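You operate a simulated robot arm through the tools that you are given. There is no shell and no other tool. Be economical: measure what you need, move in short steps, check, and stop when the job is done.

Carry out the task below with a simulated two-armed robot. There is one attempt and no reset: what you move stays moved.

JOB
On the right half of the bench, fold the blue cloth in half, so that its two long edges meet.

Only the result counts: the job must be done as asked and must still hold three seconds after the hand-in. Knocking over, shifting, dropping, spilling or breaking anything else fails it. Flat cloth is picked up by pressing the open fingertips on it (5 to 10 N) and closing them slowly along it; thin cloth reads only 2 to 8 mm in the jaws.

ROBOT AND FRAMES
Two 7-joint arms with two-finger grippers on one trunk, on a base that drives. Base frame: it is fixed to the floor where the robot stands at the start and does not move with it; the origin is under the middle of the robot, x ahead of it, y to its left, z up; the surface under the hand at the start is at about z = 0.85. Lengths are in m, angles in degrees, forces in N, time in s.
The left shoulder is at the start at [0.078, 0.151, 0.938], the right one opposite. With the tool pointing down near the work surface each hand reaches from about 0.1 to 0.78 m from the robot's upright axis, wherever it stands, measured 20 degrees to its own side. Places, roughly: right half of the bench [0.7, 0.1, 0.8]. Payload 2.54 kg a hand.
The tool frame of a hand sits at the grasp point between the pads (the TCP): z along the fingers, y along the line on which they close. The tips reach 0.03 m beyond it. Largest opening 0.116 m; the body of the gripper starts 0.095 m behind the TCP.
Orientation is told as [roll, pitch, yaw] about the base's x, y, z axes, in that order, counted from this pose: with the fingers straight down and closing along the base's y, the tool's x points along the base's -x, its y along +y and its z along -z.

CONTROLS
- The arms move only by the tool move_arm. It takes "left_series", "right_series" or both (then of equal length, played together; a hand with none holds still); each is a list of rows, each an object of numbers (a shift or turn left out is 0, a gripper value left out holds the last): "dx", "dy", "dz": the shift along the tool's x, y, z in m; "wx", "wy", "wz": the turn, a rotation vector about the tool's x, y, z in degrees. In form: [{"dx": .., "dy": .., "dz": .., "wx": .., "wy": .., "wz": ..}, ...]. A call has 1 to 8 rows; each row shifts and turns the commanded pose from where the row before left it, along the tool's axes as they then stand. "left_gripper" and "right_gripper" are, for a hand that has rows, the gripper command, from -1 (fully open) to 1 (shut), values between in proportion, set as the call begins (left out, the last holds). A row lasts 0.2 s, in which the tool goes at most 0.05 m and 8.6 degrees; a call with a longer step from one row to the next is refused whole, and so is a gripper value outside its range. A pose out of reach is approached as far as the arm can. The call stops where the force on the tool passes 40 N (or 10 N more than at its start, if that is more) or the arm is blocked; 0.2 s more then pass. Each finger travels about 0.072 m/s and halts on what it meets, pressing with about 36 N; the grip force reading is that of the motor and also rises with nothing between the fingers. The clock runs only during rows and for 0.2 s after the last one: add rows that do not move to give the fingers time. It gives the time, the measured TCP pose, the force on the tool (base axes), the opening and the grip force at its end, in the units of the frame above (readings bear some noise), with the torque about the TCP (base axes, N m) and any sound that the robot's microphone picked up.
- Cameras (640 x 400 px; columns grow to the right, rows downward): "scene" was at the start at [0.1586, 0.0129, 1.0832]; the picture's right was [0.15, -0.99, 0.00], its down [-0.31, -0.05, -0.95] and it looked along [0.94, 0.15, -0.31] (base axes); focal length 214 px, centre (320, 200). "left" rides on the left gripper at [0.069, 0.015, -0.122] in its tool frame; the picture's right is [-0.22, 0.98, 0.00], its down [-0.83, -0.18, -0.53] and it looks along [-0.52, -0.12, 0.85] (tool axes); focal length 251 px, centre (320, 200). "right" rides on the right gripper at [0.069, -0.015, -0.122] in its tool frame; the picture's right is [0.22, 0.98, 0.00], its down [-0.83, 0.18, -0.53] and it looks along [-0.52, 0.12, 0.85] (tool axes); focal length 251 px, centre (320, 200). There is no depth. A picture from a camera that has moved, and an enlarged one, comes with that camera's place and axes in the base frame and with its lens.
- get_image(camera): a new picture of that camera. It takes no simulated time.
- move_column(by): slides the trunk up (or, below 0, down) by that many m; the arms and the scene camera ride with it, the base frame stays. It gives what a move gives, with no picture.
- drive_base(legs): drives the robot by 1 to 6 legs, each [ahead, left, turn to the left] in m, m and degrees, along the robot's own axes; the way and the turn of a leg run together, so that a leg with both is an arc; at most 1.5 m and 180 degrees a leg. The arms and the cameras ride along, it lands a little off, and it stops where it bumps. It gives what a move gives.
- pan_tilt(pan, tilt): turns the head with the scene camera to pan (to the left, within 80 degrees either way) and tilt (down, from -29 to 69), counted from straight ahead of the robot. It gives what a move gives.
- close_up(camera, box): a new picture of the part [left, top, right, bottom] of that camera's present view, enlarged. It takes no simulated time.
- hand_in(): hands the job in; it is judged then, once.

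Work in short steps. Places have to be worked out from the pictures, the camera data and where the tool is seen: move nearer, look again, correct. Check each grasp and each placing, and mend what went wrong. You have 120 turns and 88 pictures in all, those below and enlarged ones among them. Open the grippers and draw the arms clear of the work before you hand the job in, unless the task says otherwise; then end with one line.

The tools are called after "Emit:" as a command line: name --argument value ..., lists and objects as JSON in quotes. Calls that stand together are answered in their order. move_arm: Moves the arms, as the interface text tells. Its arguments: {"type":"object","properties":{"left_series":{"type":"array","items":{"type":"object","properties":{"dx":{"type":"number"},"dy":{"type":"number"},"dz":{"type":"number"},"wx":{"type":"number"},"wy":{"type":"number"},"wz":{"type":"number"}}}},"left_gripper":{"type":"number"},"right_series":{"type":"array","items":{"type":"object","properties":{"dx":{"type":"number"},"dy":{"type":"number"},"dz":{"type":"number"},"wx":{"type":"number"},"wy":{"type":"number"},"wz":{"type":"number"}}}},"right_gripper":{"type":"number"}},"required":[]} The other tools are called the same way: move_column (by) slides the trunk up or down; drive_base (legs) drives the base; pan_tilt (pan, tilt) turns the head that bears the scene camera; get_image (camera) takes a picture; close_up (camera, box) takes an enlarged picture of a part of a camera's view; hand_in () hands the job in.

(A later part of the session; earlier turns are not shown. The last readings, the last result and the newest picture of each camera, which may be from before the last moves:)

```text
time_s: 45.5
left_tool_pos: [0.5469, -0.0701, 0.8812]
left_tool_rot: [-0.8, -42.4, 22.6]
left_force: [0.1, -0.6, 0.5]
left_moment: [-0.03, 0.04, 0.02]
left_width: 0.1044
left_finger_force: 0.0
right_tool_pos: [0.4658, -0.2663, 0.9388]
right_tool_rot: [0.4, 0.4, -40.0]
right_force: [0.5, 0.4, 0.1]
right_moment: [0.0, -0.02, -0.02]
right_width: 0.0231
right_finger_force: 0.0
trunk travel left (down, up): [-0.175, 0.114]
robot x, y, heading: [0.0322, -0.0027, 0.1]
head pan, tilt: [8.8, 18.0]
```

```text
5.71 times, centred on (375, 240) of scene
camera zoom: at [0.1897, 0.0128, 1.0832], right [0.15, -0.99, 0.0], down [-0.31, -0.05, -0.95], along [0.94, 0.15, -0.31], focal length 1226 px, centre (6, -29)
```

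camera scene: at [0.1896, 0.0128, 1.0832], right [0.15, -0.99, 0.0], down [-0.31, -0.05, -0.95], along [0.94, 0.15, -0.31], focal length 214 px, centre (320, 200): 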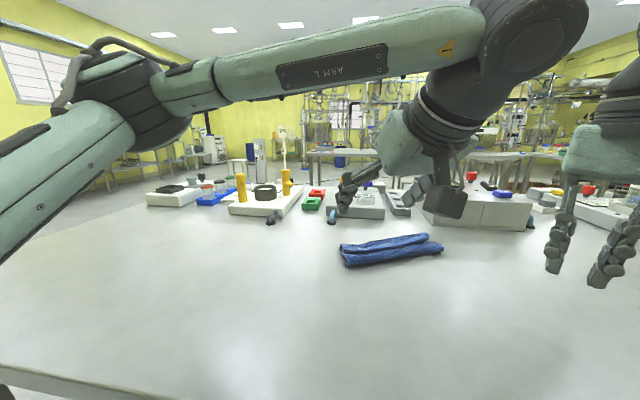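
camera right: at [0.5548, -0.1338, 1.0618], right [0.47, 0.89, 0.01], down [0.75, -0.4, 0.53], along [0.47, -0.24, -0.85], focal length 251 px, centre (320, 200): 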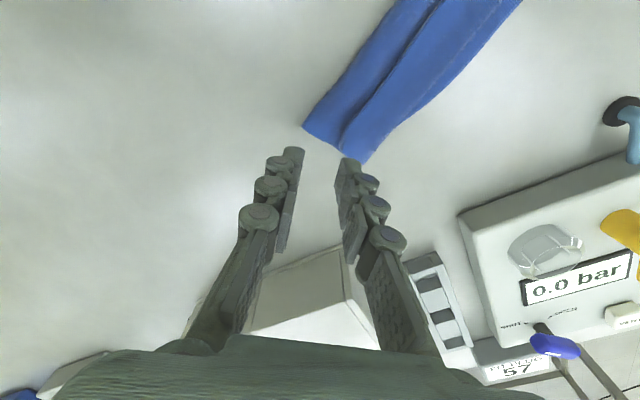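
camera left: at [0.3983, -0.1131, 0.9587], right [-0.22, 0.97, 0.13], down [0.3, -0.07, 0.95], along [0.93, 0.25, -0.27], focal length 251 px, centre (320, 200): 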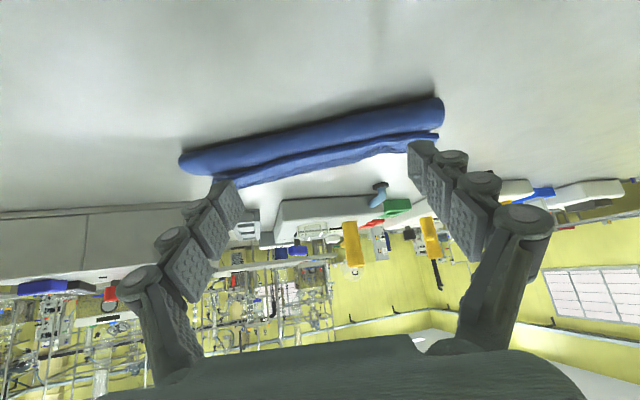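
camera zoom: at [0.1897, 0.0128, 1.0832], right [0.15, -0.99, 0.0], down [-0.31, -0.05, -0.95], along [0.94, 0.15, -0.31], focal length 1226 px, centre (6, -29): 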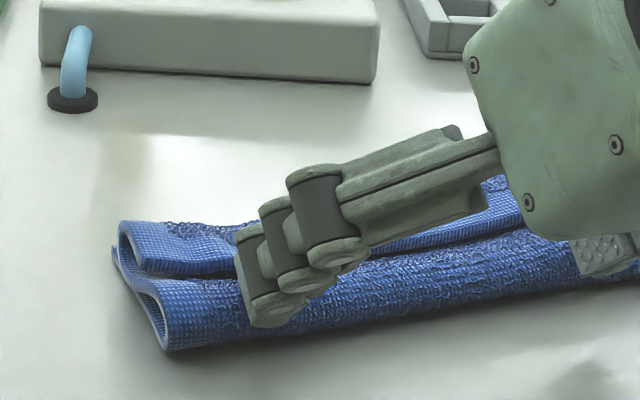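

Tips are at z≈0.859 on the near panel with almost no force. I push forward 24 mm at this height.

Emit:
move_arm --left_series '[{"dx": -0.0059, "dz": 0.0054}, {"dx": -0.0059, "dz": 0.0054}, {"dx": -0.0059, "dz": 0.0054}]'

Emit:
close_up --camera "scene" --box '[320, 205, 430, 275]'

Emit:
close_up --camera "left" --box '[160, 60, 480, 260]'

```text
time_s: 46.3
left_tool_pos: [0.5693, -0.061, 0.8836]
left_tool_rot: [-0.8, -42.5, 22.5]
left_force: [0.5, 0.1, 0.1]
left_moment: [0.04, 0.01, -0.02]
left_width: 0.1045
left_finger_force: 0.1
right_tool_pos: [0.4642, -0.2664, 0.9383]
right_tool_rot: [0.4, 0.3, -39.8]
right_force: [0.8, -1.0, -0.6]
right_moment: [-0.01, -0.01, 0.02]
right_width: 0.0232
right_finger_force: 0.0
trunk travel left (down, up): [-0.175, 0.114]
robot x, y, heading: [0.0317, -0.0013, -0.1]
head pan, tilt: [8.8, 18.0]
```

```text
5.71 times, centred on (375, 240) of scene
camera zoom: at [0.1897, 0.0129, 1.0832], right [0.15, -0.99, 0.0], down [-0.31, -0.05, -0.95], along [0.94, 0.15, -0.31], focal length 1226 px, centre (6, -29)
```

zoom: 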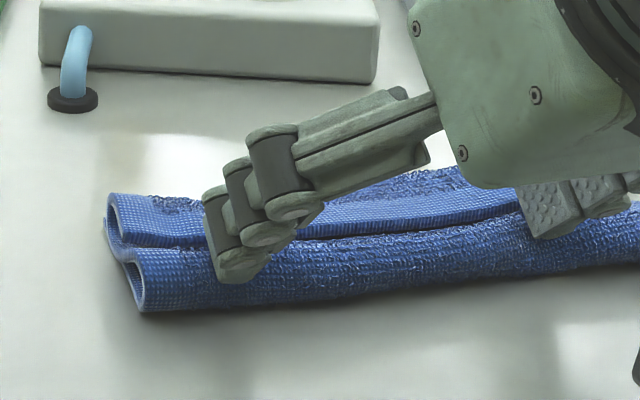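

```text
2.00 times, centred on (320, 160) of left
camera zoom: at [0.4398, -0.0955, 0.9262], right [-0.22, 0.97, 0.14], down [0.3, -0.07, 0.95], along [0.93, 0.25, -0.27], focal length 503 px, centre (320, 280)
```

zoom: 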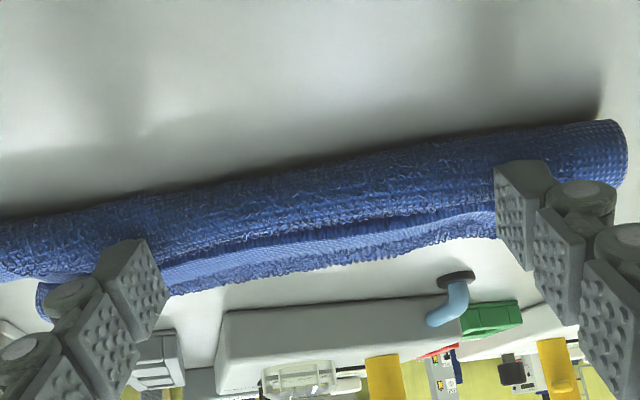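

That just slid the whole cloth forward, so this fork is no good without an anchor. I lift off, return to vertical and re-measure; the plan is to drag the cloth back into easy reach by pressing, then re-pinch the curled edge.

Emit:
move_arm --left_series '[{"dx": -0.0271, "dz": -0.0294}, {"dx": -0.02, "dz": -0.022, "wy": 8.5}, {"wy": 8.5}, {"wy": 8.5}, {"wy": 8.5}, {"wy": 8.4}]'

Emit:
get_image --camera "left"

Emit:
close_up --camera "scene" --box '[310, 190, 470, 290]'

```text
time_s: 47.7
left_tool_pos: [0.5695, -0.0597, 0.9538]
left_tool_rot: [-0.6, 0.0, 21.9]
left_force: [0.3, 0.2, -0.5]
left_moment: [0.01, 0.02, 0.01]
left_width: 0.1044
left_finger_force: 0.0
right_tool_pos: [0.4668, -0.2661, 0.9378]
right_tool_rot: [0.5, 0.6, -39.9]
right_force: [-0.6, -0.6, -0.1]
right_moment: [0.0, 0.01, -0.02]
right_width: 0.0232
right_finger_force: 0.0
trunk travel left (down, up): [-0.175, 0.114]
robot x, y, heading: [0.0329, 0.0001, 0.1]
head pan, tilt: [8.8, 18.0]
```

```text
23 pictures are left
camera left: at [0.4985, -0.0691, 1.0753], right [-0.17, 0.99, -0.01], down [0.83, 0.15, 0.53], along [0.53, 0.08, -0.85], focal length 251 px, centre (320, 200)
```

left: 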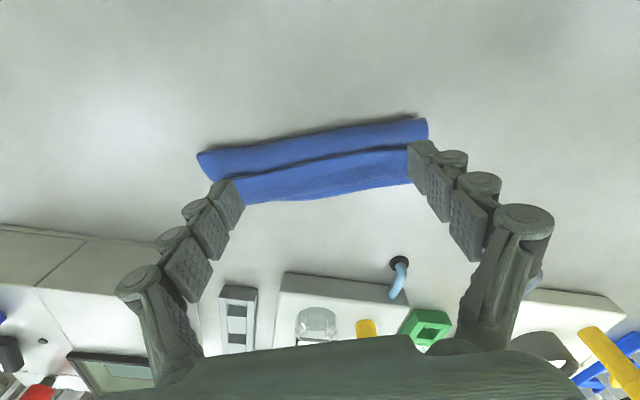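

```text
4.00 times, centred on (390, 240) of scene
camera zoom: at [0.1898, 0.0129, 1.0831], right [0.15, -0.99, 0.0], down [-0.31, -0.05, -0.95], along [0.94, 0.15, -0.31], focal length 858 px, centre (40, 40)
```

zoom: 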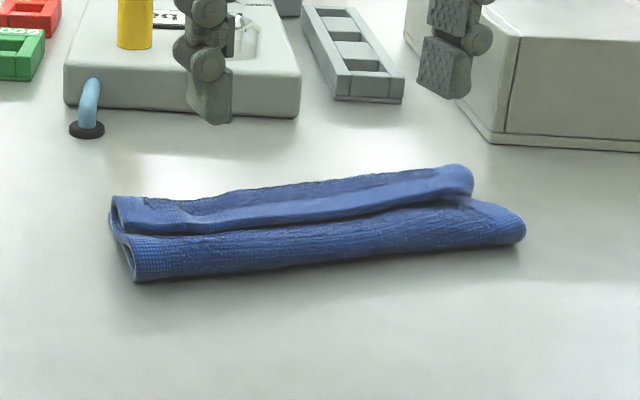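

Cloth now: crease from (0.539,0.028) to (0.609,-0.168), curled flap behind it. I set the open fork vertically on the near panel (both layers) and lower to a light press, to drag the cloth back and square it.

Emit:
move_arm --left_series '[{"dx": -0.0087, "dy": -0.0078, "dz": 0.02}, {"dz": 0.025}, {"dz": 0.012}, {"dz": 0.004}, {"dz": 0.003}, {"dz": 0.002}]'

```text
time_s: 49.1
left_tool_pos: [0.5791, -0.0665, 0.8887]
left_tool_rot: [-0.5, 0.0, 22.1]
left_force: [-0.5, -0.2, 0.0]
left_moment: [0.02, -0.01, -0.02]
left_width: 0.1042
left_finger_force: 0.0
right_tool_pos: [0.4648, -0.2661, 0.9382]
right_tool_rot: [0.4, 0.5, -40.0]
right_force: [0.6, 0.7, -0.5]
right_moment: [0.01, -0.01, -0.03]
right_width: 0.0232
right_finger_force: 0.0
trunk travel left (down, up): [-0.175, 0.114]
robot x, y, heading: [0.0311, 0.0023, 0.1]
head pan, tilt: [8.8, 18.0]
```

Emit:
move_arm --left_series '[{"dz": 0.002}, {"dz": 0.0015}, {"dz": 0.001}]'

```text
time_s: 49.9
left_tool_pos: [0.5787, -0.0626, 0.8834]
left_tool_rot: [-0.6, -0.1, 22.1]
left_force: [0.1, 0.3, -0.6]
left_moment: [0.01, 0.01, -0.02]
left_width: 0.1044
left_finger_force: 0.1
right_tool_pos: [0.4659, -0.2664, 0.9355]
right_tool_rot: [0.4, 0.4, -39.9]
right_force: [0.3, 0.5, -0.8]
right_moment: [-0.03, 0.0, 0.03]
right_width: 0.0232
right_finger_force: 0.1
trunk travel left (down, up): [-0.175, 0.114]
robot x, y, heading: [0.0309, -0.0012, 0.2]
head pan, tilt: [8.8, 18.0]
```

Emit:
move_arm --left_series '[{"dz": 0.0015}, {"dz": 0.001}]'

Emit:
close_up --camera "scene" --box '[310, 190, 470, 290]'

```text
time_s: 50.5
left_tool_pos: [0.5774, -0.0647, 0.8819]
left_tool_rot: [-0.6, 0.0, 22.0]
left_force: [0.2, 0.1, 0.4]
left_moment: [-0.01, 0.0, 0.03]
left_width: 0.1045
left_finger_force: 0.0
right_tool_pos: [0.4658, -0.266, 0.9393]
right_tool_rot: [0.3, 0.3, -39.8]
right_force: [-0.4, -0.4, 0.0]
right_moment: [-0.02, -0.01, -0.01]
right_width: 0.0232
right_finger_force: 0.2
trunk travel left (down, up): [-0.175, 0.114]
robot x, y, heading: [0.0306, -0.0028, 0.2]
head pan, tilt: [8.8, 18.0]
```

```text
4.00 times, centred on (390, 240) of scene
camera zoom: at [0.1897, 0.0129, 1.0832], right [0.15, -0.99, 0.0], down [-0.31, -0.05, -0.95], along [0.94, 0.15, -0.31], focal length 858 px, centre (40, 40)
```

zoom: 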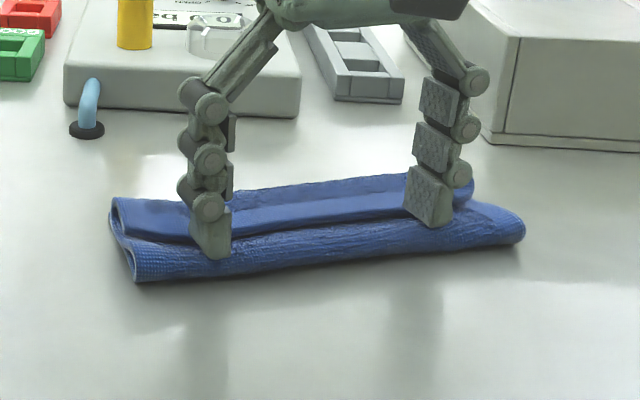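

The tips sit at the groove, pressing soft cloth. A bit lower for a firm press.

Emit:
move_arm --left_series '[{"dz": 0.0015}, {"dz": 0.0015}]'

```text
time_s: 51.1
left_tool_pos: [0.5778, -0.0632, 0.8773]
left_tool_rot: [-0.6, -0.1, 22.0]
left_force: [-0.7, -0.9, 1.4]
left_moment: [-0.03, -0.02, 0.03]
left_width: 0.1049
left_finger_force: 0.2
right_tool_pos: [0.4654, -0.2668, 0.9376]
right_tool_rot: [0.4, 0.4, -39.9]
right_force: [0.2, -0.4, -0.3]
right_moment: [0.01, -0.02, 0.01]
right_width: 0.0233
right_finger_force: 0.0
trunk travel left (down, up): [-0.175, 0.114]
robot x, y, heading: [0.0284, -0.0018, 0.0]
head pan, tilt: [8.8, 18.0]
```

Emit:
move_arm --left_series '[{"dz": 0.0012}, {"dz": 0.0008}]'

```text
time_s: 51.7
left_tool_pos: [0.5779, -0.0642, 0.8756]
left_tool_rot: [-0.6, -0.1, 22.0]
left_force: [0.3, -0.9, 1.3]
left_moment: [0.01, 0.0, -0.01]
left_width: 0.1051
left_finger_force: 0.5
right_tool_pos: [0.4658, -0.2655, 0.9388]
right_tool_rot: [0.3, 0.4, -40.0]
right_force: [0.2, -0.5, -0.6]
right_moment: [0.0, -0.05, -0.02]
right_width: 0.0229
right_finger_force: 0.1
trunk travel left (down, up): [-0.175, 0.114]
robot x, y, heading: [0.0294, -0.0009, 0.0]
head pan, tilt: [8.8, 18.0]
```

Emit:
move_arm --left_series '[{"dz": 0.0015}, {"dz": 0.001}]'

```text
time_s: 52.3
left_tool_pos: [0.5791, -0.0638, 0.874]
left_tool_rot: [-0.6, -0.1, 22.0]
left_force: [-1.2, 0.3, 4.9]
left_moment: [0.03, -0.02, -0.03]
left_width: 0.1056
left_finger_force: 4.8
right_tool_pos: [0.4655, -0.2662, 0.938]
right_tool_rot: [0.5, 0.4, -39.9]
right_force: [0.5, -0.7, 0.2]
right_moment: [-0.01, 0.01, -0.02]
right_width: 0.0232
right_finger_force: 0.1
trunk travel left (down, up): [-0.175, 0.114]
robot x, y, heading: [0.0329, -0.0001, -0.3]
head pan, tilt: [8.8, 18.0]
```

5 N press. I drag the cloth back about 9 cm while turning it ~20° square.

Emit:
move_arm --left_series '[{"dx": 0.0132, "dy": 0.0075, "wz": 3.4}, {"dx": 0.0136, "dy": 0.0067, "wz": 3.4}, {"dx": 0.0139, "dy": 0.0059, "wz": 3.4}, {"dx": 0.0143, "dy": 0.005, "wz": 3.4}, {"dx": 0.0146, "dy": 0.0042, "wz": 3.4}, {"dx": 0.0148, "dy": 0.0033, "wz": 3.4}]'

Emit:
close_up --camera "scene" --box '[290, 200, 470, 320]'

```text
time_s: 53.7
left_tool_pos: [0.4883, -0.0526, 0.8714]
left_tool_rot: [-0.4, -0.3, 1.6]
left_force: [-0.4, 0.3, 3.9]
left_moment: [-0.05, -0.07, 0.01]
left_width: 0.1061
left_finger_force: 1.4
right_tool_pos: [0.4651, -0.2664, 0.9379]
right_tool_rot: [0.4, 0.3, -39.8]
right_force: [0.4, 0.1, -0.2]
right_moment: [-0.03, 0.01, -0.02]
right_width: 0.0232
right_finger_force: 0.1
trunk travel left (down, up): [-0.175, 0.114]
robot x, y, heading: [0.0307, -0.0004, -0.1]
head pan, tilt: [8.8, 18.0]
```

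```text
3.33 times, centred on (380, 260) of scene
camera zoom: at [0.1892, 0.0129, 1.0833], right [0.15, -0.99, 0.0], down [-0.3, -0.05, -0.95], along [0.94, 0.15, -0.31], focal length 715 px, centre (120, 0)
```

zoom: 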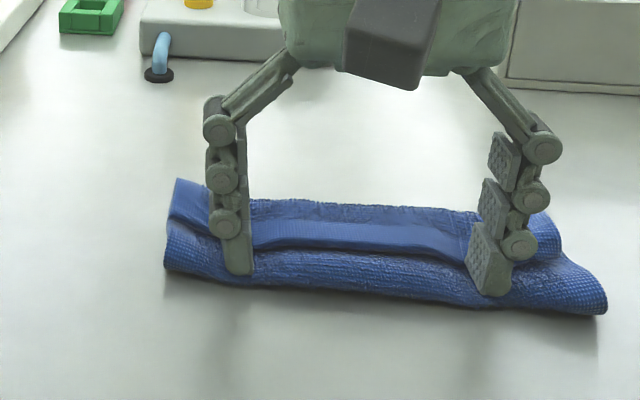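

The cloth came back nicely, now square to the bench. I lift straight up and look.

Emit:
move_arm --left_series '[{"dz": -0.01}, {"dz": -0.03}, {"dz": -0.04, "dx": 0.02}, {"dx": 0.04}]'

Emit:
get_image --camera "left"

Emit:
close_up --camera "scene" --box '[310, 220, 470, 320]'

```text
time_s: 54.7
left_tool_pos: [0.4247, -0.0547, 0.9539]
left_tool_rot: [-0.5, -0.3, 1.8]
left_force: [0.2, 0.0, 0.3]
left_moment: [-0.02, -0.02, 0.01]
left_width: 0.1044
left_finger_force: 0.0
right_tool_pos: [0.4647, -0.266, 0.9372]
right_tool_rot: [0.5, 0.4, -39.9]
right_force: [-0.5, -0.1, 0.0]
right_moment: [0.03, -0.02, -0.02]
right_width: 0.0233
right_finger_force: 0.0
trunk travel left (down, up): [-0.175, 0.114]
robot x, y, heading: [0.0304, 0.0034, 0.0]
head pan, tilt: [8.8, 18.0]
```

```text
19 pictures are left
camera left: at [0.3548, -0.0382, 1.0753], right [0.19, 0.98, -0.01], down [0.83, -0.15, 0.54], along [0.53, -0.11, -0.84], focal length 251 px, centre (320, 200)
```

left: 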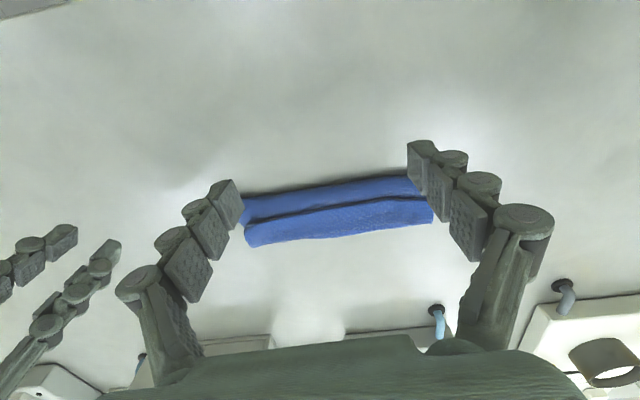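

```text
4.00 times, centred on (390, 270) of scene
camera zoom: at [0.1895, 0.0128, 1.0832], right [0.15, -0.99, 0.0], down [-0.31, -0.05, -0.95], along [0.94, 0.15, -0.31], focal length 858 px, centre (40, -80)
```

zoom: 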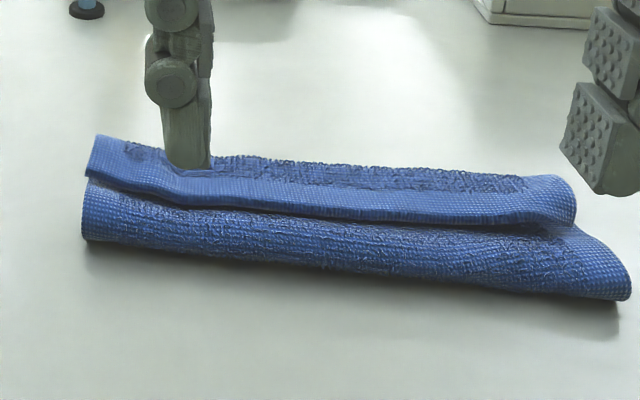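

The free edge of the curl lies straight along x≈0.494 (y from 0.04 to -0.145), and the outer bend at x≈0.535. I'll pinch that free edge at its middle with the left hand closing nearly along x: turn it to yaw ≈ 70 and narrow the jaws.

Emit:
move_arm --left_series '[{"wz": -8.5}, {"wz": -8.5}, {"wz": -8.5}, {"wz": -8.5}, {"wz": -8.5}, {"wz": -8.5}, {"wz": -8.5}, {"wz": -8.5}]' --left_gripper 0.55

```text
time_s: 56.5
left_tool_pos: [0.4286, -0.0549, 0.9527]
left_tool_rot: [-0.5, 0.4, 69.8]
left_force: [-0.1, -0.4, 0.3]
left_moment: [-0.02, 0.0, -0.03]
left_width: 0.0261
left_finger_force: 0.1
right_tool_pos: [0.4652, -0.2661, 0.9374]
right_tool_rot: [0.3, 0.4, -39.9]
right_force: [-0.1, 0.6, 0.3]
right_moment: [-0.02, 0.01, 0.02]
right_width: 0.0231
right_finger_force: 0.1
trunk travel left (down, up): [-0.175, 0.114]
robot x, y, heading: [0.03, 0.001, 0.1]
head pan, tilt: [8.8, 18.0]
```

Positive yaw is unconstrained for the left hand. I turn on to 87° and move over the free edge's middle (TCP x≈0.504), at a look height.

Emit:
move_arm --left_series '[{"wz": -8.5}, {"wz": -8.5}, {"dx": -0.003, "dy": -0.0375}, {"dx": -0.003, "dy": -0.0375}, {"dz": 0.03}, {"dz": 0.012}]'

Emit:
get_image --camera "left"

```text
time_s: 57.9
left_tool_pos: [0.5046, -0.0517, 0.911]
left_tool_rot: [-0.2, 0.5, 86.8]
left_force: [0.0, 0.0, -0.1]
left_moment: [0.0, -0.02, 0.01]
left_width: 0.026
left_finger_force: 0.0
right_tool_pos: [0.4664, -0.2655, 0.9381]
right_tool_rot: [0.3, 0.5, -40.0]
right_force: [0.2, 0.5, 0.1]
right_moment: [0.03, 0.0, 0.01]
right_width: 0.0233
right_finger_force: 0.1
trunk travel left (down, up): [-0.175, 0.114]
robot x, y, heading: [0.0304, 0.0011, 0.0]
head pan, tilt: [8.8, 18.0]
```

```text
17 pictures are left
camera left: at [0.484, -0.1165, 1.0341], right [-0.96, 0.27, -0.01], down [0.23, 0.82, 0.53], along [0.15, 0.51, -0.85], focal length 251 px, centre (320, 200)
```

left: 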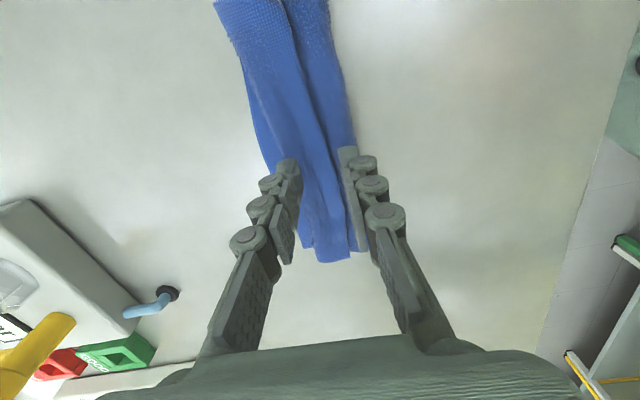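

The edge here is at x≈0.502, the outer bend at 0.535. I shift 5 mm forward, narrow to 20 mm, and lower toward contact.

Emit:
move_arm --left_series '[{"dy": -0.005}, {"dz": 0.012}, {"dz": 0.006}, {"dz": 0.003}]' --left_gripper 0.655

```text
time_s: 58.9
left_tool_pos: [0.5091, -0.0533, 0.8885]
left_tool_rot: [-0.3, 0.5, 86.6]
left_force: [0.8, 0.9, 4.1]
left_moment: [0.03, 0.01, 0.01]
left_width: 0.0197
left_finger_force: 0.0
right_tool_pos: [0.4653, -0.2663, 0.9376]
right_tool_rot: [0.4, 0.4, -39.8]
right_force: [-0.6, -0.6, -0.2]
right_moment: [0.04, 0.04, -0.06]
right_width: 0.0232
right_finger_force: 0.1
trunk travel left (down, up): [-0.175, 0.114]
robot x, y, heading: [0.0336, 0.0013, 0.1]
head pan, tilt: [8.8, 18.0]
```

Contact at 4 N. I close gently in steps, lightly pressing so only the curled flap gathers.

Emit:
move_arm --left_series '[{"dz": 0.0008}, {}]' --left_gripper 0.76

Emit:
move_arm --left_series '[{}, {}]' --left_gripper 0.86

Emit:
move_arm --left_series '[{}, {}, {}]' --left_gripper 1

Emit:
close_up --camera "left" --box '[220, 40, 420, 280]'

```text
time_s: 59.5
left_tool_pos: [0.5094, -0.053, 0.8871]
left_tool_rot: [-0.3, 0.6, 86.7]
left_force: [1.1, 0.0, 4.4]
left_moment: [-0.01, -0.05, -0.01]
left_width: 0.0132
left_finger_force: 0.1
right_tool_pos: [0.465, -0.2666, 0.937]
right_tool_rot: [0.3, 0.4, -39.8]
right_force: [0.0, -0.3, -0.4]
right_moment: [-0.02, -0.03, 0.03]
right_width: 0.0235
right_finger_force: 0.0
trunk travel left (down, up): [-0.175, 0.114]
robot x, y, heading: [0.0308, 0.0002, 0.1]
head pan, tilt: [8.8, 18.0]
```

```text
time_s: 60.1
left_tool_pos: [0.5097, -0.0531, 0.8888]
left_tool_rot: [-0.3, 0.5, 86.6]
left_force: [0.9, -0.1, 4.4]
left_moment: [-0.03, 0.02, -0.02]
left_width: 0.0074
left_finger_force: 0.1
right_tool_pos: [0.4648, -0.266, 0.9369]
right_tool_rot: [0.4, 0.4, -39.9]
right_force: [0.6, 0.2, 0.0]
right_moment: [0.02, -0.01, -0.03]
right_width: 0.0229
right_finger_force: 0.1
trunk travel left (down, up): [-0.175, 0.114]
robot x, y, heading: [0.0301, -0.0008, 0.1]
head pan, tilt: [8.8, 18.0]
```

```text
time_s: 60.9
left_tool_pos: [0.5105, -0.0537, 0.8886]
left_tool_rot: [-0.3, 0.5, 86.7]
left_force: [0.6, 0.2, 2.8]
left_moment: [-0.01, 0.03, -0.03]
left_width: 0.0
left_finger_force: 28.6
right_tool_pos: [0.4645, -0.2656, 0.938]
right_tool_rot: [0.5, 0.3, -39.9]
right_force: [-0.6, 0.2, -0.2]
right_moment: [-0.02, -0.04, -0.03]
right_width: 0.0228
right_finger_force: 0.1
trunk travel left (down, up): [-0.175, 0.114]
robot x, y, heading: [0.0287, -0.0052, 0.1]
head pan, tilt: [8.8, 18.0]
```

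```text
1.67 times, centred on (320, 160) of left
camera zoom: at [0.4903, -0.1187, 1.0105], right [-0.96, 0.27, -0.01], down [0.23, 0.82, 0.53], along [0.15, 0.51, -0.85], focal length 419 px, centre (320, 267)
```

zoom: 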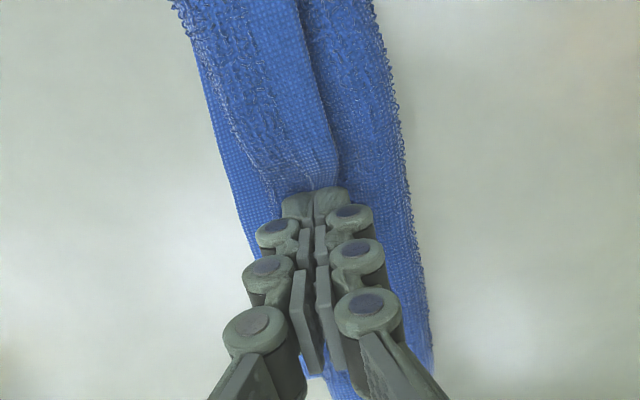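

Missed again, as the light press just slid over the terry. I'll use the right hand as an anchor, pressing the near panel at the right end, while the left works at y≈0. First position both (left up and over, right above its spot).

Emit:
move_arm --left_series '[{"dz": -0.02}, {"dx": -0.026}, {"dx": -0.027}, {}]' --right_series '[{}, {"dx": 0.0225, "dy": 0.038}, {"dx": 0.0225, "dy": 0.038}, {"dx": 0.0225, "dy": 0.038}]' --left_gripper 0.55 --right_gripper 1

Emit:
get_image --camera "left"

```text
time_s: 61.9
left_tool_pos: [0.5117, 0.0017, 0.9094]
left_tool_rot: [-0.2, 0.4, 86.6]
left_force: [-6.9, 18.4, 0.0]
left_moment: [-2.61, -0.89, -0.98]
left_width: 0.026
left_finger_force: 0.0
right_tool_pos: [0.4891, -0.1364, 0.9377]
right_tool_rot: [0.4, 0.5, -40.3]
right_force: [8.1, -18.6, -1.1]
right_moment: [2.07, 0.73, -0.4]
right_width: 0.0001
right_finger_force: 28.2
trunk travel left (down, up): [-0.175, 0.114]
robot x, y, heading: [0.0304, 0.0013, -0.2]
head pan, tilt: [8.8, 18.0]
```

```text
15 pictures are left
camera left: at [0.4918, -0.0642, 1.0325], right [-0.96, 0.27, 0.0], down [0.23, 0.82, 0.53], along [0.15, 0.51, -0.85], focal length 251 px, centre (320, 200)
```

left: 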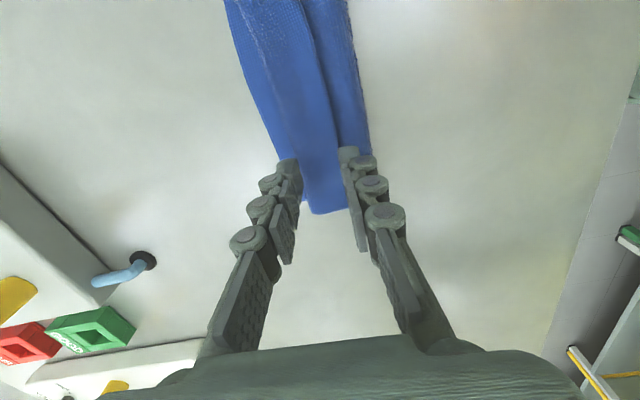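

The two hands touched each other, so no anchor that way. The right retreats. New idea: a vertical open fork set in the groove pushes only the free edge forward (flap rests by its own weight only, so it should roll out). I turn the left back to yaw≈0 and open it.

Emit:
move_arm --left_series '[{"dz": -0.02}, {"dz": -0.01}, {"wz": 8.5}, {"wz": 8.5}, {"wz": 8.5}, {"wz": 8.5}, {"wz": 8.5}]' --right_series '[{"dx": -0.02, "dy": -0.025}, {"dx": -0.03, "dy": -0.036}, {"dy": -0.03}, {}, {}, {}, {}]'

Emit:
move_arm --left_series '[{"wz": 8.5}, {"wz": 8.5}, {"wz": 8.5}, {"wz": 8.5}, {"wz": 8.5}]' --left_gripper -0.8

```text
time_s: 63.5
left_tool_pos: [0.5126, -0.0009, 0.9393]
left_tool_rot: [-0.5, 0.2, 44.0]
left_force: [-0.3, -0.2, 1.0]
left_moment: [0.02, 0.0, 0.03]
left_width: 0.026
left_finger_force: 0.0
right_tool_pos: [0.4641, -0.2388, 0.9381]
right_tool_rot: [0.5, 0.5, -39.8]
right_force: [0.4, 0.3, 0.5]
right_moment: [0.01, -0.02, -0.02]
right_width: 0.0
right_finger_force: 28.2
trunk travel left (down, up): [-0.175, 0.114]
robot x, y, heading: [0.0301, -0.0015, 0.2]
head pan, tilt: [8.8, 18.0]
```

```text
time_s: 64.7
left_tool_pos: [0.512, 0.0005, 0.9379]
left_tool_rot: [-0.5, -0.3, 1.5]
left_force: [-0.5, -0.5, 0.5]
left_moment: [0.02, -0.05, -0.01]
left_width: 0.1043
left_finger_force: 0.1
right_tool_pos: [0.4647, -0.2405, 0.9372]
right_tool_rot: [0.4, 0.4, -39.9]
right_force: [-0.9, 0.0, -0.5]
right_moment: [0.0, 0.01, -0.05]
right_width: 0.0
right_finger_force: 28.7
trunk travel left (down, up): [-0.175, 0.114]
robot x, y, heading: [0.0289, -0.0011, -0.1]
head pan, tilt: [8.8, 18.0]
```

Now over the groove (TCP ≈ 0.482,-0.052) and down to a light touch.

Emit:
move_arm --left_series '[{"dx": 0.016, "dy": -0.026}, {"dx": 0.016, "dy": -0.026}, {"dz": 0.03}, {"dz": 0.015}, {"dz": 0.008}, {}]'

Emit:
close_up --camera "scene" --box '[310, 210, 470, 310]'

```text
time_s: 66.1
left_tool_pos: [0.4831, -0.0523, 0.8862]
left_tool_rot: [-0.6, -0.1, 1.8]
left_force: [1.0, 1.1, -0.3]
left_moment: [0.0, 0.03, 0.01]
left_width: 0.1043
left_finger_force: 0.0
right_tool_pos: [0.4635, -0.2401, 0.9365]
right_tool_rot: [0.5, 0.5, -39.9]
right_force: [0.3, -0.8, 0.1]
right_moment: [-0.01, -0.02, 0.01]
right_width: 0.0
right_finger_force: 28.6
trunk travel left (down, up): [-0.175, 0.114]
robot x, y, heading: [0.0332, -0.0018, -0.3]
head pan, tilt: [8.8, 18.0]
```

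```text
4.00 times, centred on (390, 260) of scene
camera zoom: at [0.1897, 0.0129, 1.0832], right [0.15, -0.99, 0.0], down [-0.31, -0.05, -0.95], along [0.94, 0.15, -0.31], focal length 858 px, centre (40, -40)
```

zoom: 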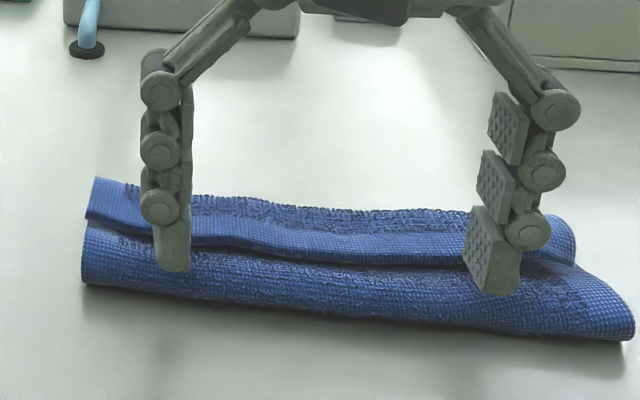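

The tips stand just in front of the free edge. I lower 6 mm and push forward 3 cm slowly.

Emit:
move_arm --left_series '[{"dz": 0.006}, {"dx": -0.007}, {"dx": -0.007}, {"dx": -0.007}, {"dx": -0.007}]'

Emit:
close_up --camera "scene" --box '[310, 210, 470, 310]'

```text
time_s: 67.3
left_tool_pos: [0.5097, -0.0521, 0.8808]
left_tool_rot: [-0.6, -0.2, 1.8]
left_force: [0.3, -0.6, -0.6]
left_moment: [-0.02, -0.02, 0.0]
left_width: 0.1041
left_finger_force: 0.0
right_tool_pos: [0.4646, -0.2396, 0.9379]
right_tool_rot: [0.4, 0.5, -39.9]
right_force: [0.1, 1.1, -0.1]
right_moment: [0.01, -0.01, -0.03]
right_width: 0.0001
right_finger_force: 28.1
trunk travel left (down, up): [-0.175, 0.114]
robot x, y, heading: [0.0314, 0.0034, -0.0]
head pan, tilt: [8.8, 18.0]
```

```text
4.00 times, centred on (390, 260) of scene
camera zoom: at [0.1897, 0.0129, 1.0832], right [0.15, -0.99, 0.0], down [-0.31, -0.05, -0.95], along [0.94, 0.15, -0.31], focal length 858 px, centre (40, -40)
```

zoom: 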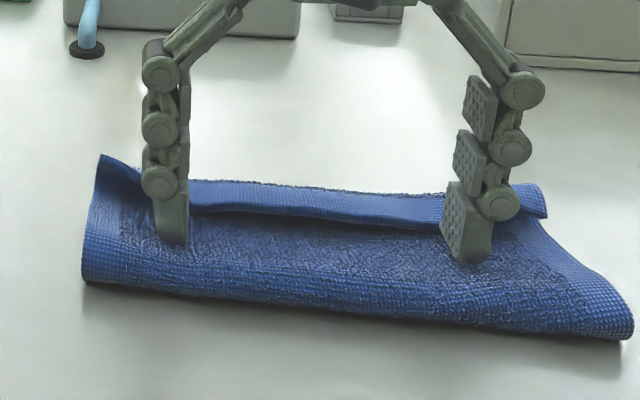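

It works: the near part stays put and the flap rolls forward, the left corner already open. I continue 3.2 cm more.

Emit:
move_arm --left_series '[{"dx": -0.008}, {"dx": -0.008}, {"dx": -0.008}, {"dx": -0.008}]'

Emit:
close_up --camera "scene" --box '[310, 210, 470, 310]'

```text
time_s: 68.3
left_tool_pos: [0.542, -0.0532, 0.8791]
left_tool_rot: [-0.5, -0.2, 1.6]
left_force: [0.6, -0.1, 0.4]
left_moment: [0.02, 0.0, 0.0]
left_width: 0.1045
left_finger_force: 0.0
right_tool_pos: [0.4642, -0.2397, 0.938]
right_tool_rot: [0.4, 0.5, -39.9]
right_force: [0.1, -0.1, 1.0]
right_moment: [0.02, 0.0, -0.03]
right_width: 0.0001
right_finger_force: 28.9
trunk travel left (down, up): [-0.175, 0.114]
robot x, y, heading: [0.0316, 0.0026, 0.2]
head pan, tilt: [8.8, 18.0]
```

```text
4.00 times, centred on (390, 260) of scene
camera zoom: at [0.1897, 0.0129, 1.0831], right [0.15, -0.99, 0.0], down [-0.31, -0.05, -0.95], along [0.94, 0.15, -0.31], focal length 858 px, centre (40, -40)
```

zoom: 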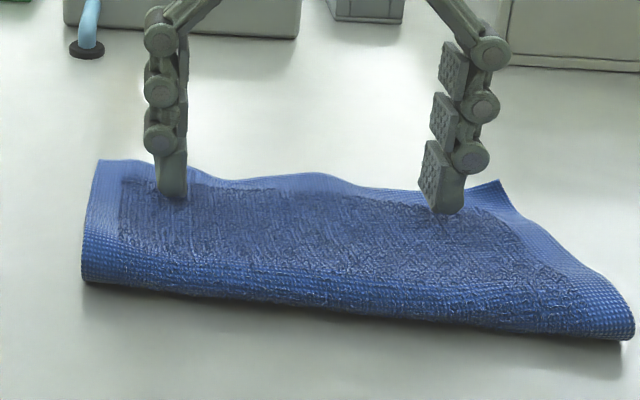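

The flap is fully unrolled. I lift straight up and look at how the two edges lie.

Emit:
move_arm --left_series '[{"dz": -0.02}, {"dz": -0.04}, {"dz": -0.04}, {"dx": 0.02}]'

Emit:
close_up --camera "left" --box '[200, 90, 460, 270]'

Emit:
close_up --camera "scene" --box '[310, 210, 470, 310]'

```text
time_s: 69.3
left_tool_pos: [0.5192, -0.0524, 0.98]
left_tool_rot: [-0.4, -0.3, 1.8]
left_force: [-0.1, 0.5, -0.1]
left_moment: [0.0, -0.04, 0.02]
left_width: 0.1044
left_finger_force: 0.1
right_tool_pos: [0.4646, -0.2397, 0.9375]
right_tool_rot: [0.4, 0.4, -39.9]
right_force: [0.6, 0.2, -0.3]
right_moment: [0.0, -0.01, 0.01]
right_width: 0.0001
right_finger_force: 28.6
trunk travel left (down, up): [-0.175, 0.114]
robot x, y, heading: [0.035, 0.0022, -0.1]
head pan, tilt: [8.8, 18.0]
```

```text
2.22 times, centred on (330, 180) of left
camera zoom: at [0.4508, -0.0358, 1.1018], right [0.19, 0.98, -0.01], down [0.83, -0.15, 0.54], along [0.53, -0.11, -0.84], focal length 559 px, centre (298, 244)
```

zoom: 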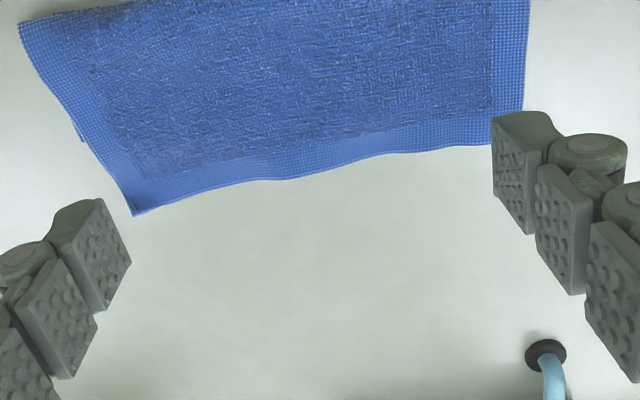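

```text
4.00 times, centred on (390, 260) of scene
camera zoom: at [0.1896, 0.0129, 1.0832], right [0.15, -0.99, 0.0], down [-0.31, -0.05, -0.95], along [0.94, 0.15, -0.31], focal length 858 px, centre (40, -40)
```

zoom: 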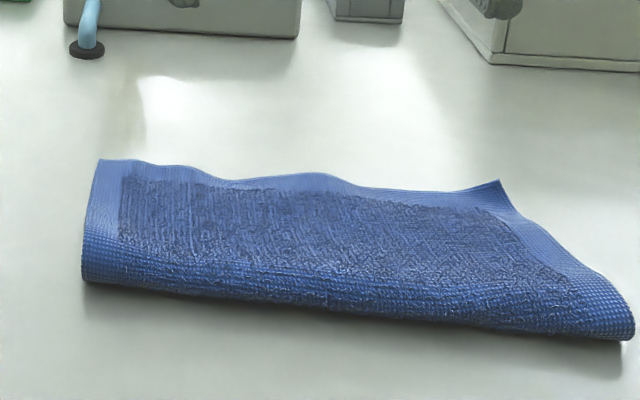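

Now it is a proper two-layer fold: crease at x≈0.48, top edge at x≈0.573. No bottom layer shows beyond it, so the top may overshoot. I zoom on both ends to see the offset.

Emit:
close_up --camera "scene" --box '[322, 242, 366, 286]'

Emit:
close_up --camera "left" --box '[200, 85, 300, 195]'

```text
9.09 times, centred on (344, 264) of scene
camera zoom: at [0.1896, 0.0129, 1.0832], right [0.15, -0.99, 0.0], down [-0.31, -0.05, -0.95], along [0.94, 0.15, -0.31], focal length 1950 px, centre (102, -382)
```

zoom: 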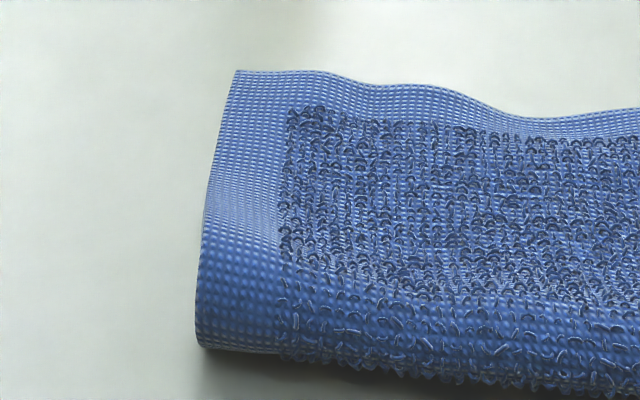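

```text
3.64 times, centred on (250, 140) of left
camera zoom: at [0.4508, -0.0358, 1.1018], right [0.19, 0.98, -0.01], down [0.83, -0.15, 0.54], along [0.53, -0.11, -0.84], focal length 914 px, centre (574, 418)
```

zoom: 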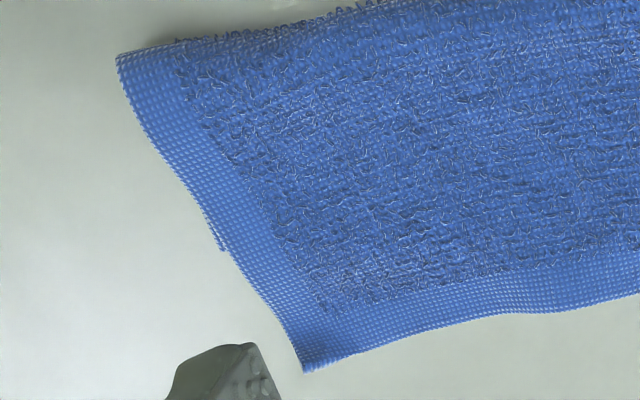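

Bottom corner B peeks out at (0.532,-0.158) while the top corner is at (0.5745,-0.147): the top overshoots by ~4 cm. The same trick in reverse: set the fork beyond the top edge, near the table, and push that edge back to x≈0.532. First go over and down behind it.

Emit:
move_arm --left_series '[{"dx": -0.04, "wz": 1}, {"dx": -0.04}, {"dz": 0.04}, {"dz": 0.04}, {"dz": 0.02}, {"dz": 0.003}]'

```text
time_s: 70.7
left_tool_pos: [0.6019, -0.05, 0.8755]
left_tool_rot: [-0.5, -0.2, 0.7]
left_force: [1.0, -0.4, -0.4]
left_moment: [-0.02, -0.03, -0.02]
left_width: 0.1043
left_finger_force: 0.1
right_tool_pos: [0.4651, -0.2396, 0.9379]
right_tool_rot: [0.5, 0.5, -39.9]
right_force: [0.1, 0.0, 0.3]
right_moment: [0.01, -0.03, 0.01]
right_width: 0.0
right_finger_force: 28.3
trunk travel left (down, up): [-0.175, 0.114]
robot x, y, heading: [0.0309, 0.0001, 0.2]
head pan, tilt: [8.8, 18.0]
```

Emit:
move_arm --left_series '[{"dz": 0.002}, {"dz": 0.0015}, {}]'

```text
time_s: 71.5
left_tool_pos: [0.6018, -0.0497, 0.8723]
left_tool_rot: [-0.5, -0.2, 0.7]
left_force: [-0.9, 0.2, 0.6]
left_moment: [-0.04, 0.02, 0.03]
left_width: 0.1043
left_finger_force: 0.1
right_tool_pos: [0.4644, -0.2399, 0.9372]
right_tool_rot: [0.4, 0.5, -39.9]
right_force: [0.1, 0.1, 0.5]
right_moment: [-0.02, -0.01, 0.0]
right_width: 0.0
right_finger_force: 29.1
trunk travel left (down, up): [-0.175, 0.114]
robot x, y, heading: [0.0308, 0.0013, 0.2]
head pan, tilt: [8.8, 18.0]
```

Tips are ~1 mm above the bench. I push the top edge back, first to x≈0.545.

Emit:
move_arm --left_series '[{"dx": 0.0077}, {"dx": 0.0077}, {"dx": 0.0077}, {"dx": 0.0077}, {"dx": 0.0077}, {"dx": 0.0077}]'

Emit:
close_up --camera "scene" --box '[310, 210, 470, 310]'

```text
time_s: 72.9
left_tool_pos: [0.5553, -0.0513, 0.8723]
left_tool_rot: [-0.4, -0.2, 0.6]
left_force: [0.4, -0.4, -0.4]
left_moment: [-0.01, -0.02, 0.0]
left_width: 0.1042
left_finger_force: 0.1
right_tool_pos: [0.4637, -0.2407, 0.9378]
right_tool_rot: [0.4, 0.4, -39.9]
right_force: [0.9, 0.3, -0.1]
right_moment: [-0.01, 0.01, 0.02]
right_width: 0.0
right_finger_force: 29.0
trunk travel left (down, up): [-0.175, 0.114]
robot x, y, heading: [0.0328, -0.0007, -0.0]
head pan, tilt: [8.8, 18.0]
```

```text
4.00 times, centred on (390, 260) of scene
camera zoom: at [0.1897, 0.0129, 1.0832], right [0.15, -0.99, 0.0], down [-0.31, -0.05, -0.95], along [0.94, 0.15, -0.31], focal length 858 px, centre (40, -40)
```

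zoom: 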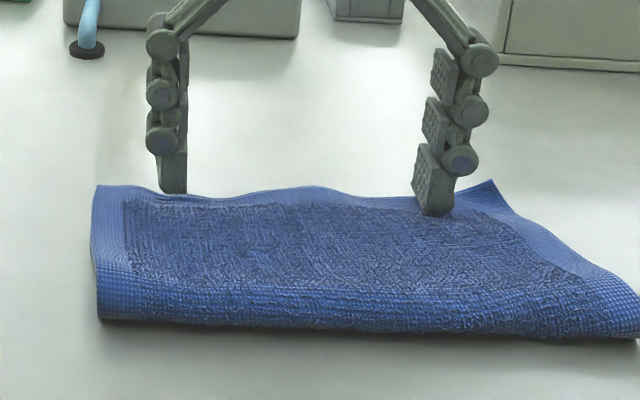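

The edge and the crease both moved back. I lift and check alignment from above.

Emit:
move_arm --left_series '[{"dx": -0.006, "dz": -0.005}, {"dz": -0.04}, {"dz": -0.05}, {"dx": 0.03}]'

Emit:
close_up --camera "left" --box '[190, 50, 450, 230]'

```text
time_s: 73.9
left_tool_pos: [0.5312, -0.0518, 0.97]
left_tool_rot: [-0.5, -0.3, 0.6]
left_force: [0.5, -0.4, 0.3]
left_moment: [-0.01, -0.01, -0.03]
left_width: 0.1043
left_finger_force: 0.0
right_tool_pos: [0.4635, -0.2399, 0.9378]
right_tool_rot: [0.5, 0.4, -40.0]
right_force: [0.5, -0.5, 0.5]
right_moment: [-0.01, 0.02, -0.01]
right_width: 0.0002
right_finger_force: 28.8
trunk travel left (down, up): [-0.175, 0.114]
robot x, y, heading: [0.0307, -0.0002, 0.0]
head pan, tilt: [8.8, 18.0]
```

```text
2.22 times, centred on (320, 140) of left
camera zoom: at [0.4614, -0.0355, 1.092], right [0.2, 0.98, -0.01], down [0.83, -0.17, 0.54], along [0.53, -0.12, -0.84], focal length 559 px, centre (320, 333)
```

zoom: 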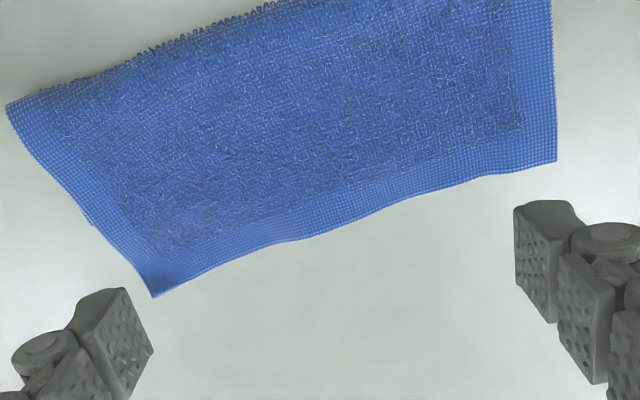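

The right corner was not reached: top C still at (0.575,-0.145), B at (0.533,-0.161); left corner is at (0.546,0.046). I set the fork further right (center y≈-0.077) and push again, to x≈0.538.

Emit:
move_arm --left_series '[{"dx": -0.035, "dy": -0.0125}, {"dx": -0.035, "dy": -0.0125}, {"dz": 0.04}, {"dz": 0.04}, {"dz": 0.0155}, {}]'

```text
time_s: 75.3
left_tool_pos: [0.6041, -0.0779, 0.8716]
left_tool_rot: [-0.5, -0.3, 0.7]
left_force: [-0.2, 0.6, 0.6]
left_moment: [0.0, -0.04, 0.01]
left_width: 0.1046
left_finger_force: 0.1
right_tool_pos: [0.4632, -0.2395, 0.9368]
right_tool_rot: [0.4, 0.4, -39.9]
right_force: [-0.6, 0.5, 0.7]
right_moment: [-0.03, -0.02, 0.03]
right_width: 0.0002
right_finger_force: 28.8
trunk travel left (down, up): [-0.175, 0.114]
robot x, y, heading: [0.0303, 0.0, 0.3]
head pan, tilt: [8.8, 18.0]
```

Emit:
move_arm --left_series '[{"dx": 0.0079}, {"dx": 0.0079}, {"dx": 0.0079}, {"dx": 0.0079}, {"dx": 0.0079}, {"dx": 0.0079}, {"dx": 0.0079}]'

Emit:
move_arm --left_series '[{"dx": -0.006, "dz": -0.005}, {"dz": -0.04}, {"dz": -0.05}, {"dx": 0.03}]'

Emit:
close_up --camera "left" --box '[190, 40, 480, 220]'

```text
time_s: 76.9
left_tool_pos: [0.5463, -0.0756, 0.8713]
left_tool_rot: [-0.5, -0.1, 0.7]
left_force: [-0.2, 0.1, -0.8]
left_moment: [0.0, 0.0, 0.01]
left_width: 0.1043
left_finger_force: 0.0
right_tool_pos: [0.4665, -0.2401, 0.9367]
right_tool_rot: [0.5, 0.4, -39.9]
right_force: [-1.0, 0.2, -0.2]
right_moment: [0.01, 0.02, -0.02]
right_width: 0.0
right_finger_force: 28.9
trunk travel left (down, up): [-0.175, 0.114]
robot x, y, heading: [0.0322, 0.0023, -0.0]
head pan, tilt: [8.8, 18.0]
```

```text
time_s: 77.9
left_tool_pos: [0.5215, -0.0766, 0.9687]
left_tool_rot: [-0.6, -0.2, 0.6]
left_force: [-0.2, 0.1, -0.7]
left_moment: [-0.01, -0.03, 0.0]
left_width: 0.1042
left_finger_force: 0.1
right_tool_pos: [0.4648, -0.2403, 0.9377]
right_tool_rot: [0.3, 0.4, -40.0]
right_force: [0.7, -0.1, -0.1]
right_moment: [0.03, 0.01, -0.05]
right_width: 0.0
right_finger_force: 28.7
trunk travel left (down, up): [-0.175, 0.114]
robot x, y, heading: [0.0318, 0.0007, -0.0]
head pan, tilt: [8.8, 18.0]
```

```text
2.21 times, centred on (335, 130) of left
camera zoom: at [0.4521, -0.0592, 1.0908], right [0.2, 0.98, -0.01], down [0.83, -0.17, 0.54], along [0.53, -0.12, -0.84], focal length 555 px, centre (287, 354)
```

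zoom: 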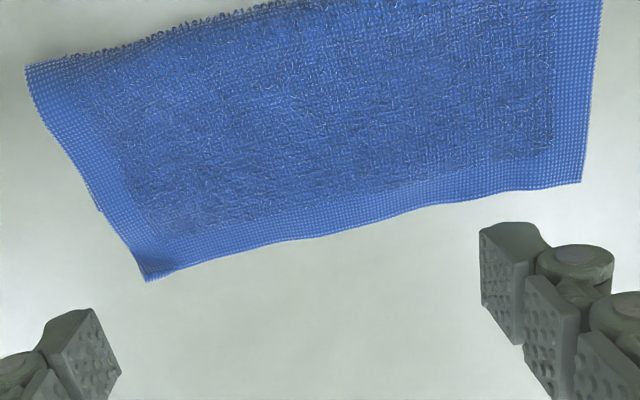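

The push mostly slid everything together: crease (0.453), C (0.548,-0.148), B (0.5115,-0.159), so ~3.6 cm overshoot at the right end remains. There the overhang is a single layer, so the right hand can pinch a pleat across the hem (closing along y), lift it and set it back. The left hand clears; the right turns to yaw 0 and goes over.

Emit:
move_arm --left_series '[{"dx": 0.01, "dy": 0.035}, {"dx": 0.01, "dy": 0.035}, {"dx": 0.01, "dy": 0.035}, {"dx": 0.01, "dy": 0.035}, {"dy": 0.02}]' --right_series '[{"wz": -8}, {"wz": -8}, {"wz": -8}, {"wz": -8}, {"wz": -8}]' --right_gripper 0.57

Emit:
move_arm --right_series '[{"dx": -0.024, "dy": 0.038}, {"dx": -0.024, "dy": 0.038}, {"dx": -0.023, "dy": 0.037}, {}]'

Emit:
close_up --camera "right" --box '[220, 70, 460, 230]'

```text
time_s: 79.1
left_tool_pos: [0.481, 0.084, 0.9663]
left_tool_rot: [-0.4, -0.2, 0.6]
left_force: [-0.1, 0.6, -0.2]
left_moment: [0.01, 0.02, 0.02]
left_width: 0.1044
left_finger_force: 0.1
right_tool_pos: [0.4653, -0.2393, 0.9363]
right_tool_rot: [0.6, 0.0, 0.2]
right_force: [-0.3, 0.9, -0.4]
right_moment: [-0.03, -0.01, -0.01]
right_width: 0.0247
right_finger_force: 0.1
trunk travel left (down, up): [-0.175, 0.114]
robot x, y, heading: [0.0297, 0.0007, 0.2]
head pan, tilt: [8.8, 18.0]
```

```text
time_s: 80.1
left_tool_pos: [0.48, 0.0841, 0.9662]
left_tool_rot: [-0.6, -0.2, 0.6]
left_force: [-0.3, 0.0, 1.2]
left_moment: [0.03, 0.01, 0.02]
left_width: 0.1044
left_finger_force: 0.1
right_tool_pos: [0.5363, -0.1247, 0.9394]
right_tool_rot: [0.7, 0.1, 0.2]
right_force: [0.2, -1.1, 1.1]
right_moment: [0.01, 0.06, 0.02]
right_width: 0.0251
right_finger_force: 0.1
trunk travel left (down, up): [-0.175, 0.114]
robot x, y, heading: [0.0325, 0.0012, 0.1]
head pan, tilt: [8.8, 18.0]
```

```text
2.50 times, centred on (340, 150) of right
camera zoom: at [0.4678, -0.1408, 1.0627], right [-0.22, 0.98, 0.01], down [0.83, 0.18, 0.53], along [0.52, 0.12, -0.85], focal length 629 px, centre (270, 325)
```

zoom: 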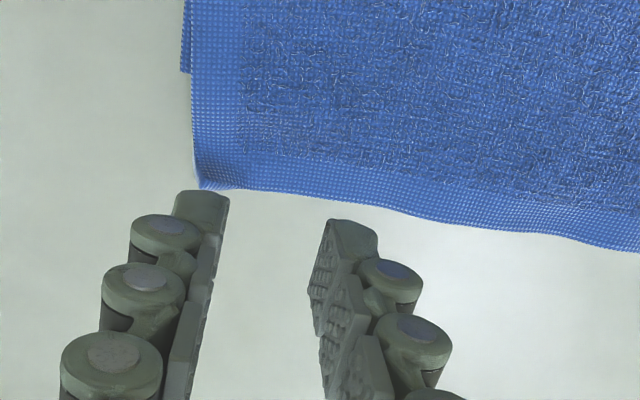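

Confirmed: C≈(0.546,-0.147), B≈(0.511,-0.158). The hand is right over the hem; I shift back 3 mm and lower to contact.

Emit:
move_arm --right_series '[{"dx": 0.003, "dz": 0.03}, {"dz": 0.02}, {"dz": 0.005}, {"dz": 0.003}]'

```text
time_s: 81.1
left_tool_pos: [0.4815, 0.0829, 0.9668]
left_tool_rot: [-0.5, -0.4, 0.7]
left_force: [-0.2, -0.7, 0.4]
left_moment: [-0.01, -0.02, -0.05]
left_width: 0.1044
left_finger_force: 0.1
right_tool_pos: [0.5355, -0.1253, 0.8833]
right_tool_rot: [0.5, -0.2, 0.1]
right_force: [-0.3, -1.1, 10.3]
right_moment: [-0.14, 0.06, -0.01]
right_width: 0.0251
right_finger_force: 0.2
trunk travel left (down, up): [-0.175, 0.114]
robot x, y, heading: [0.0315, 0.0022, -0.1]
head pan, tilt: [8.8, 18.0]
```

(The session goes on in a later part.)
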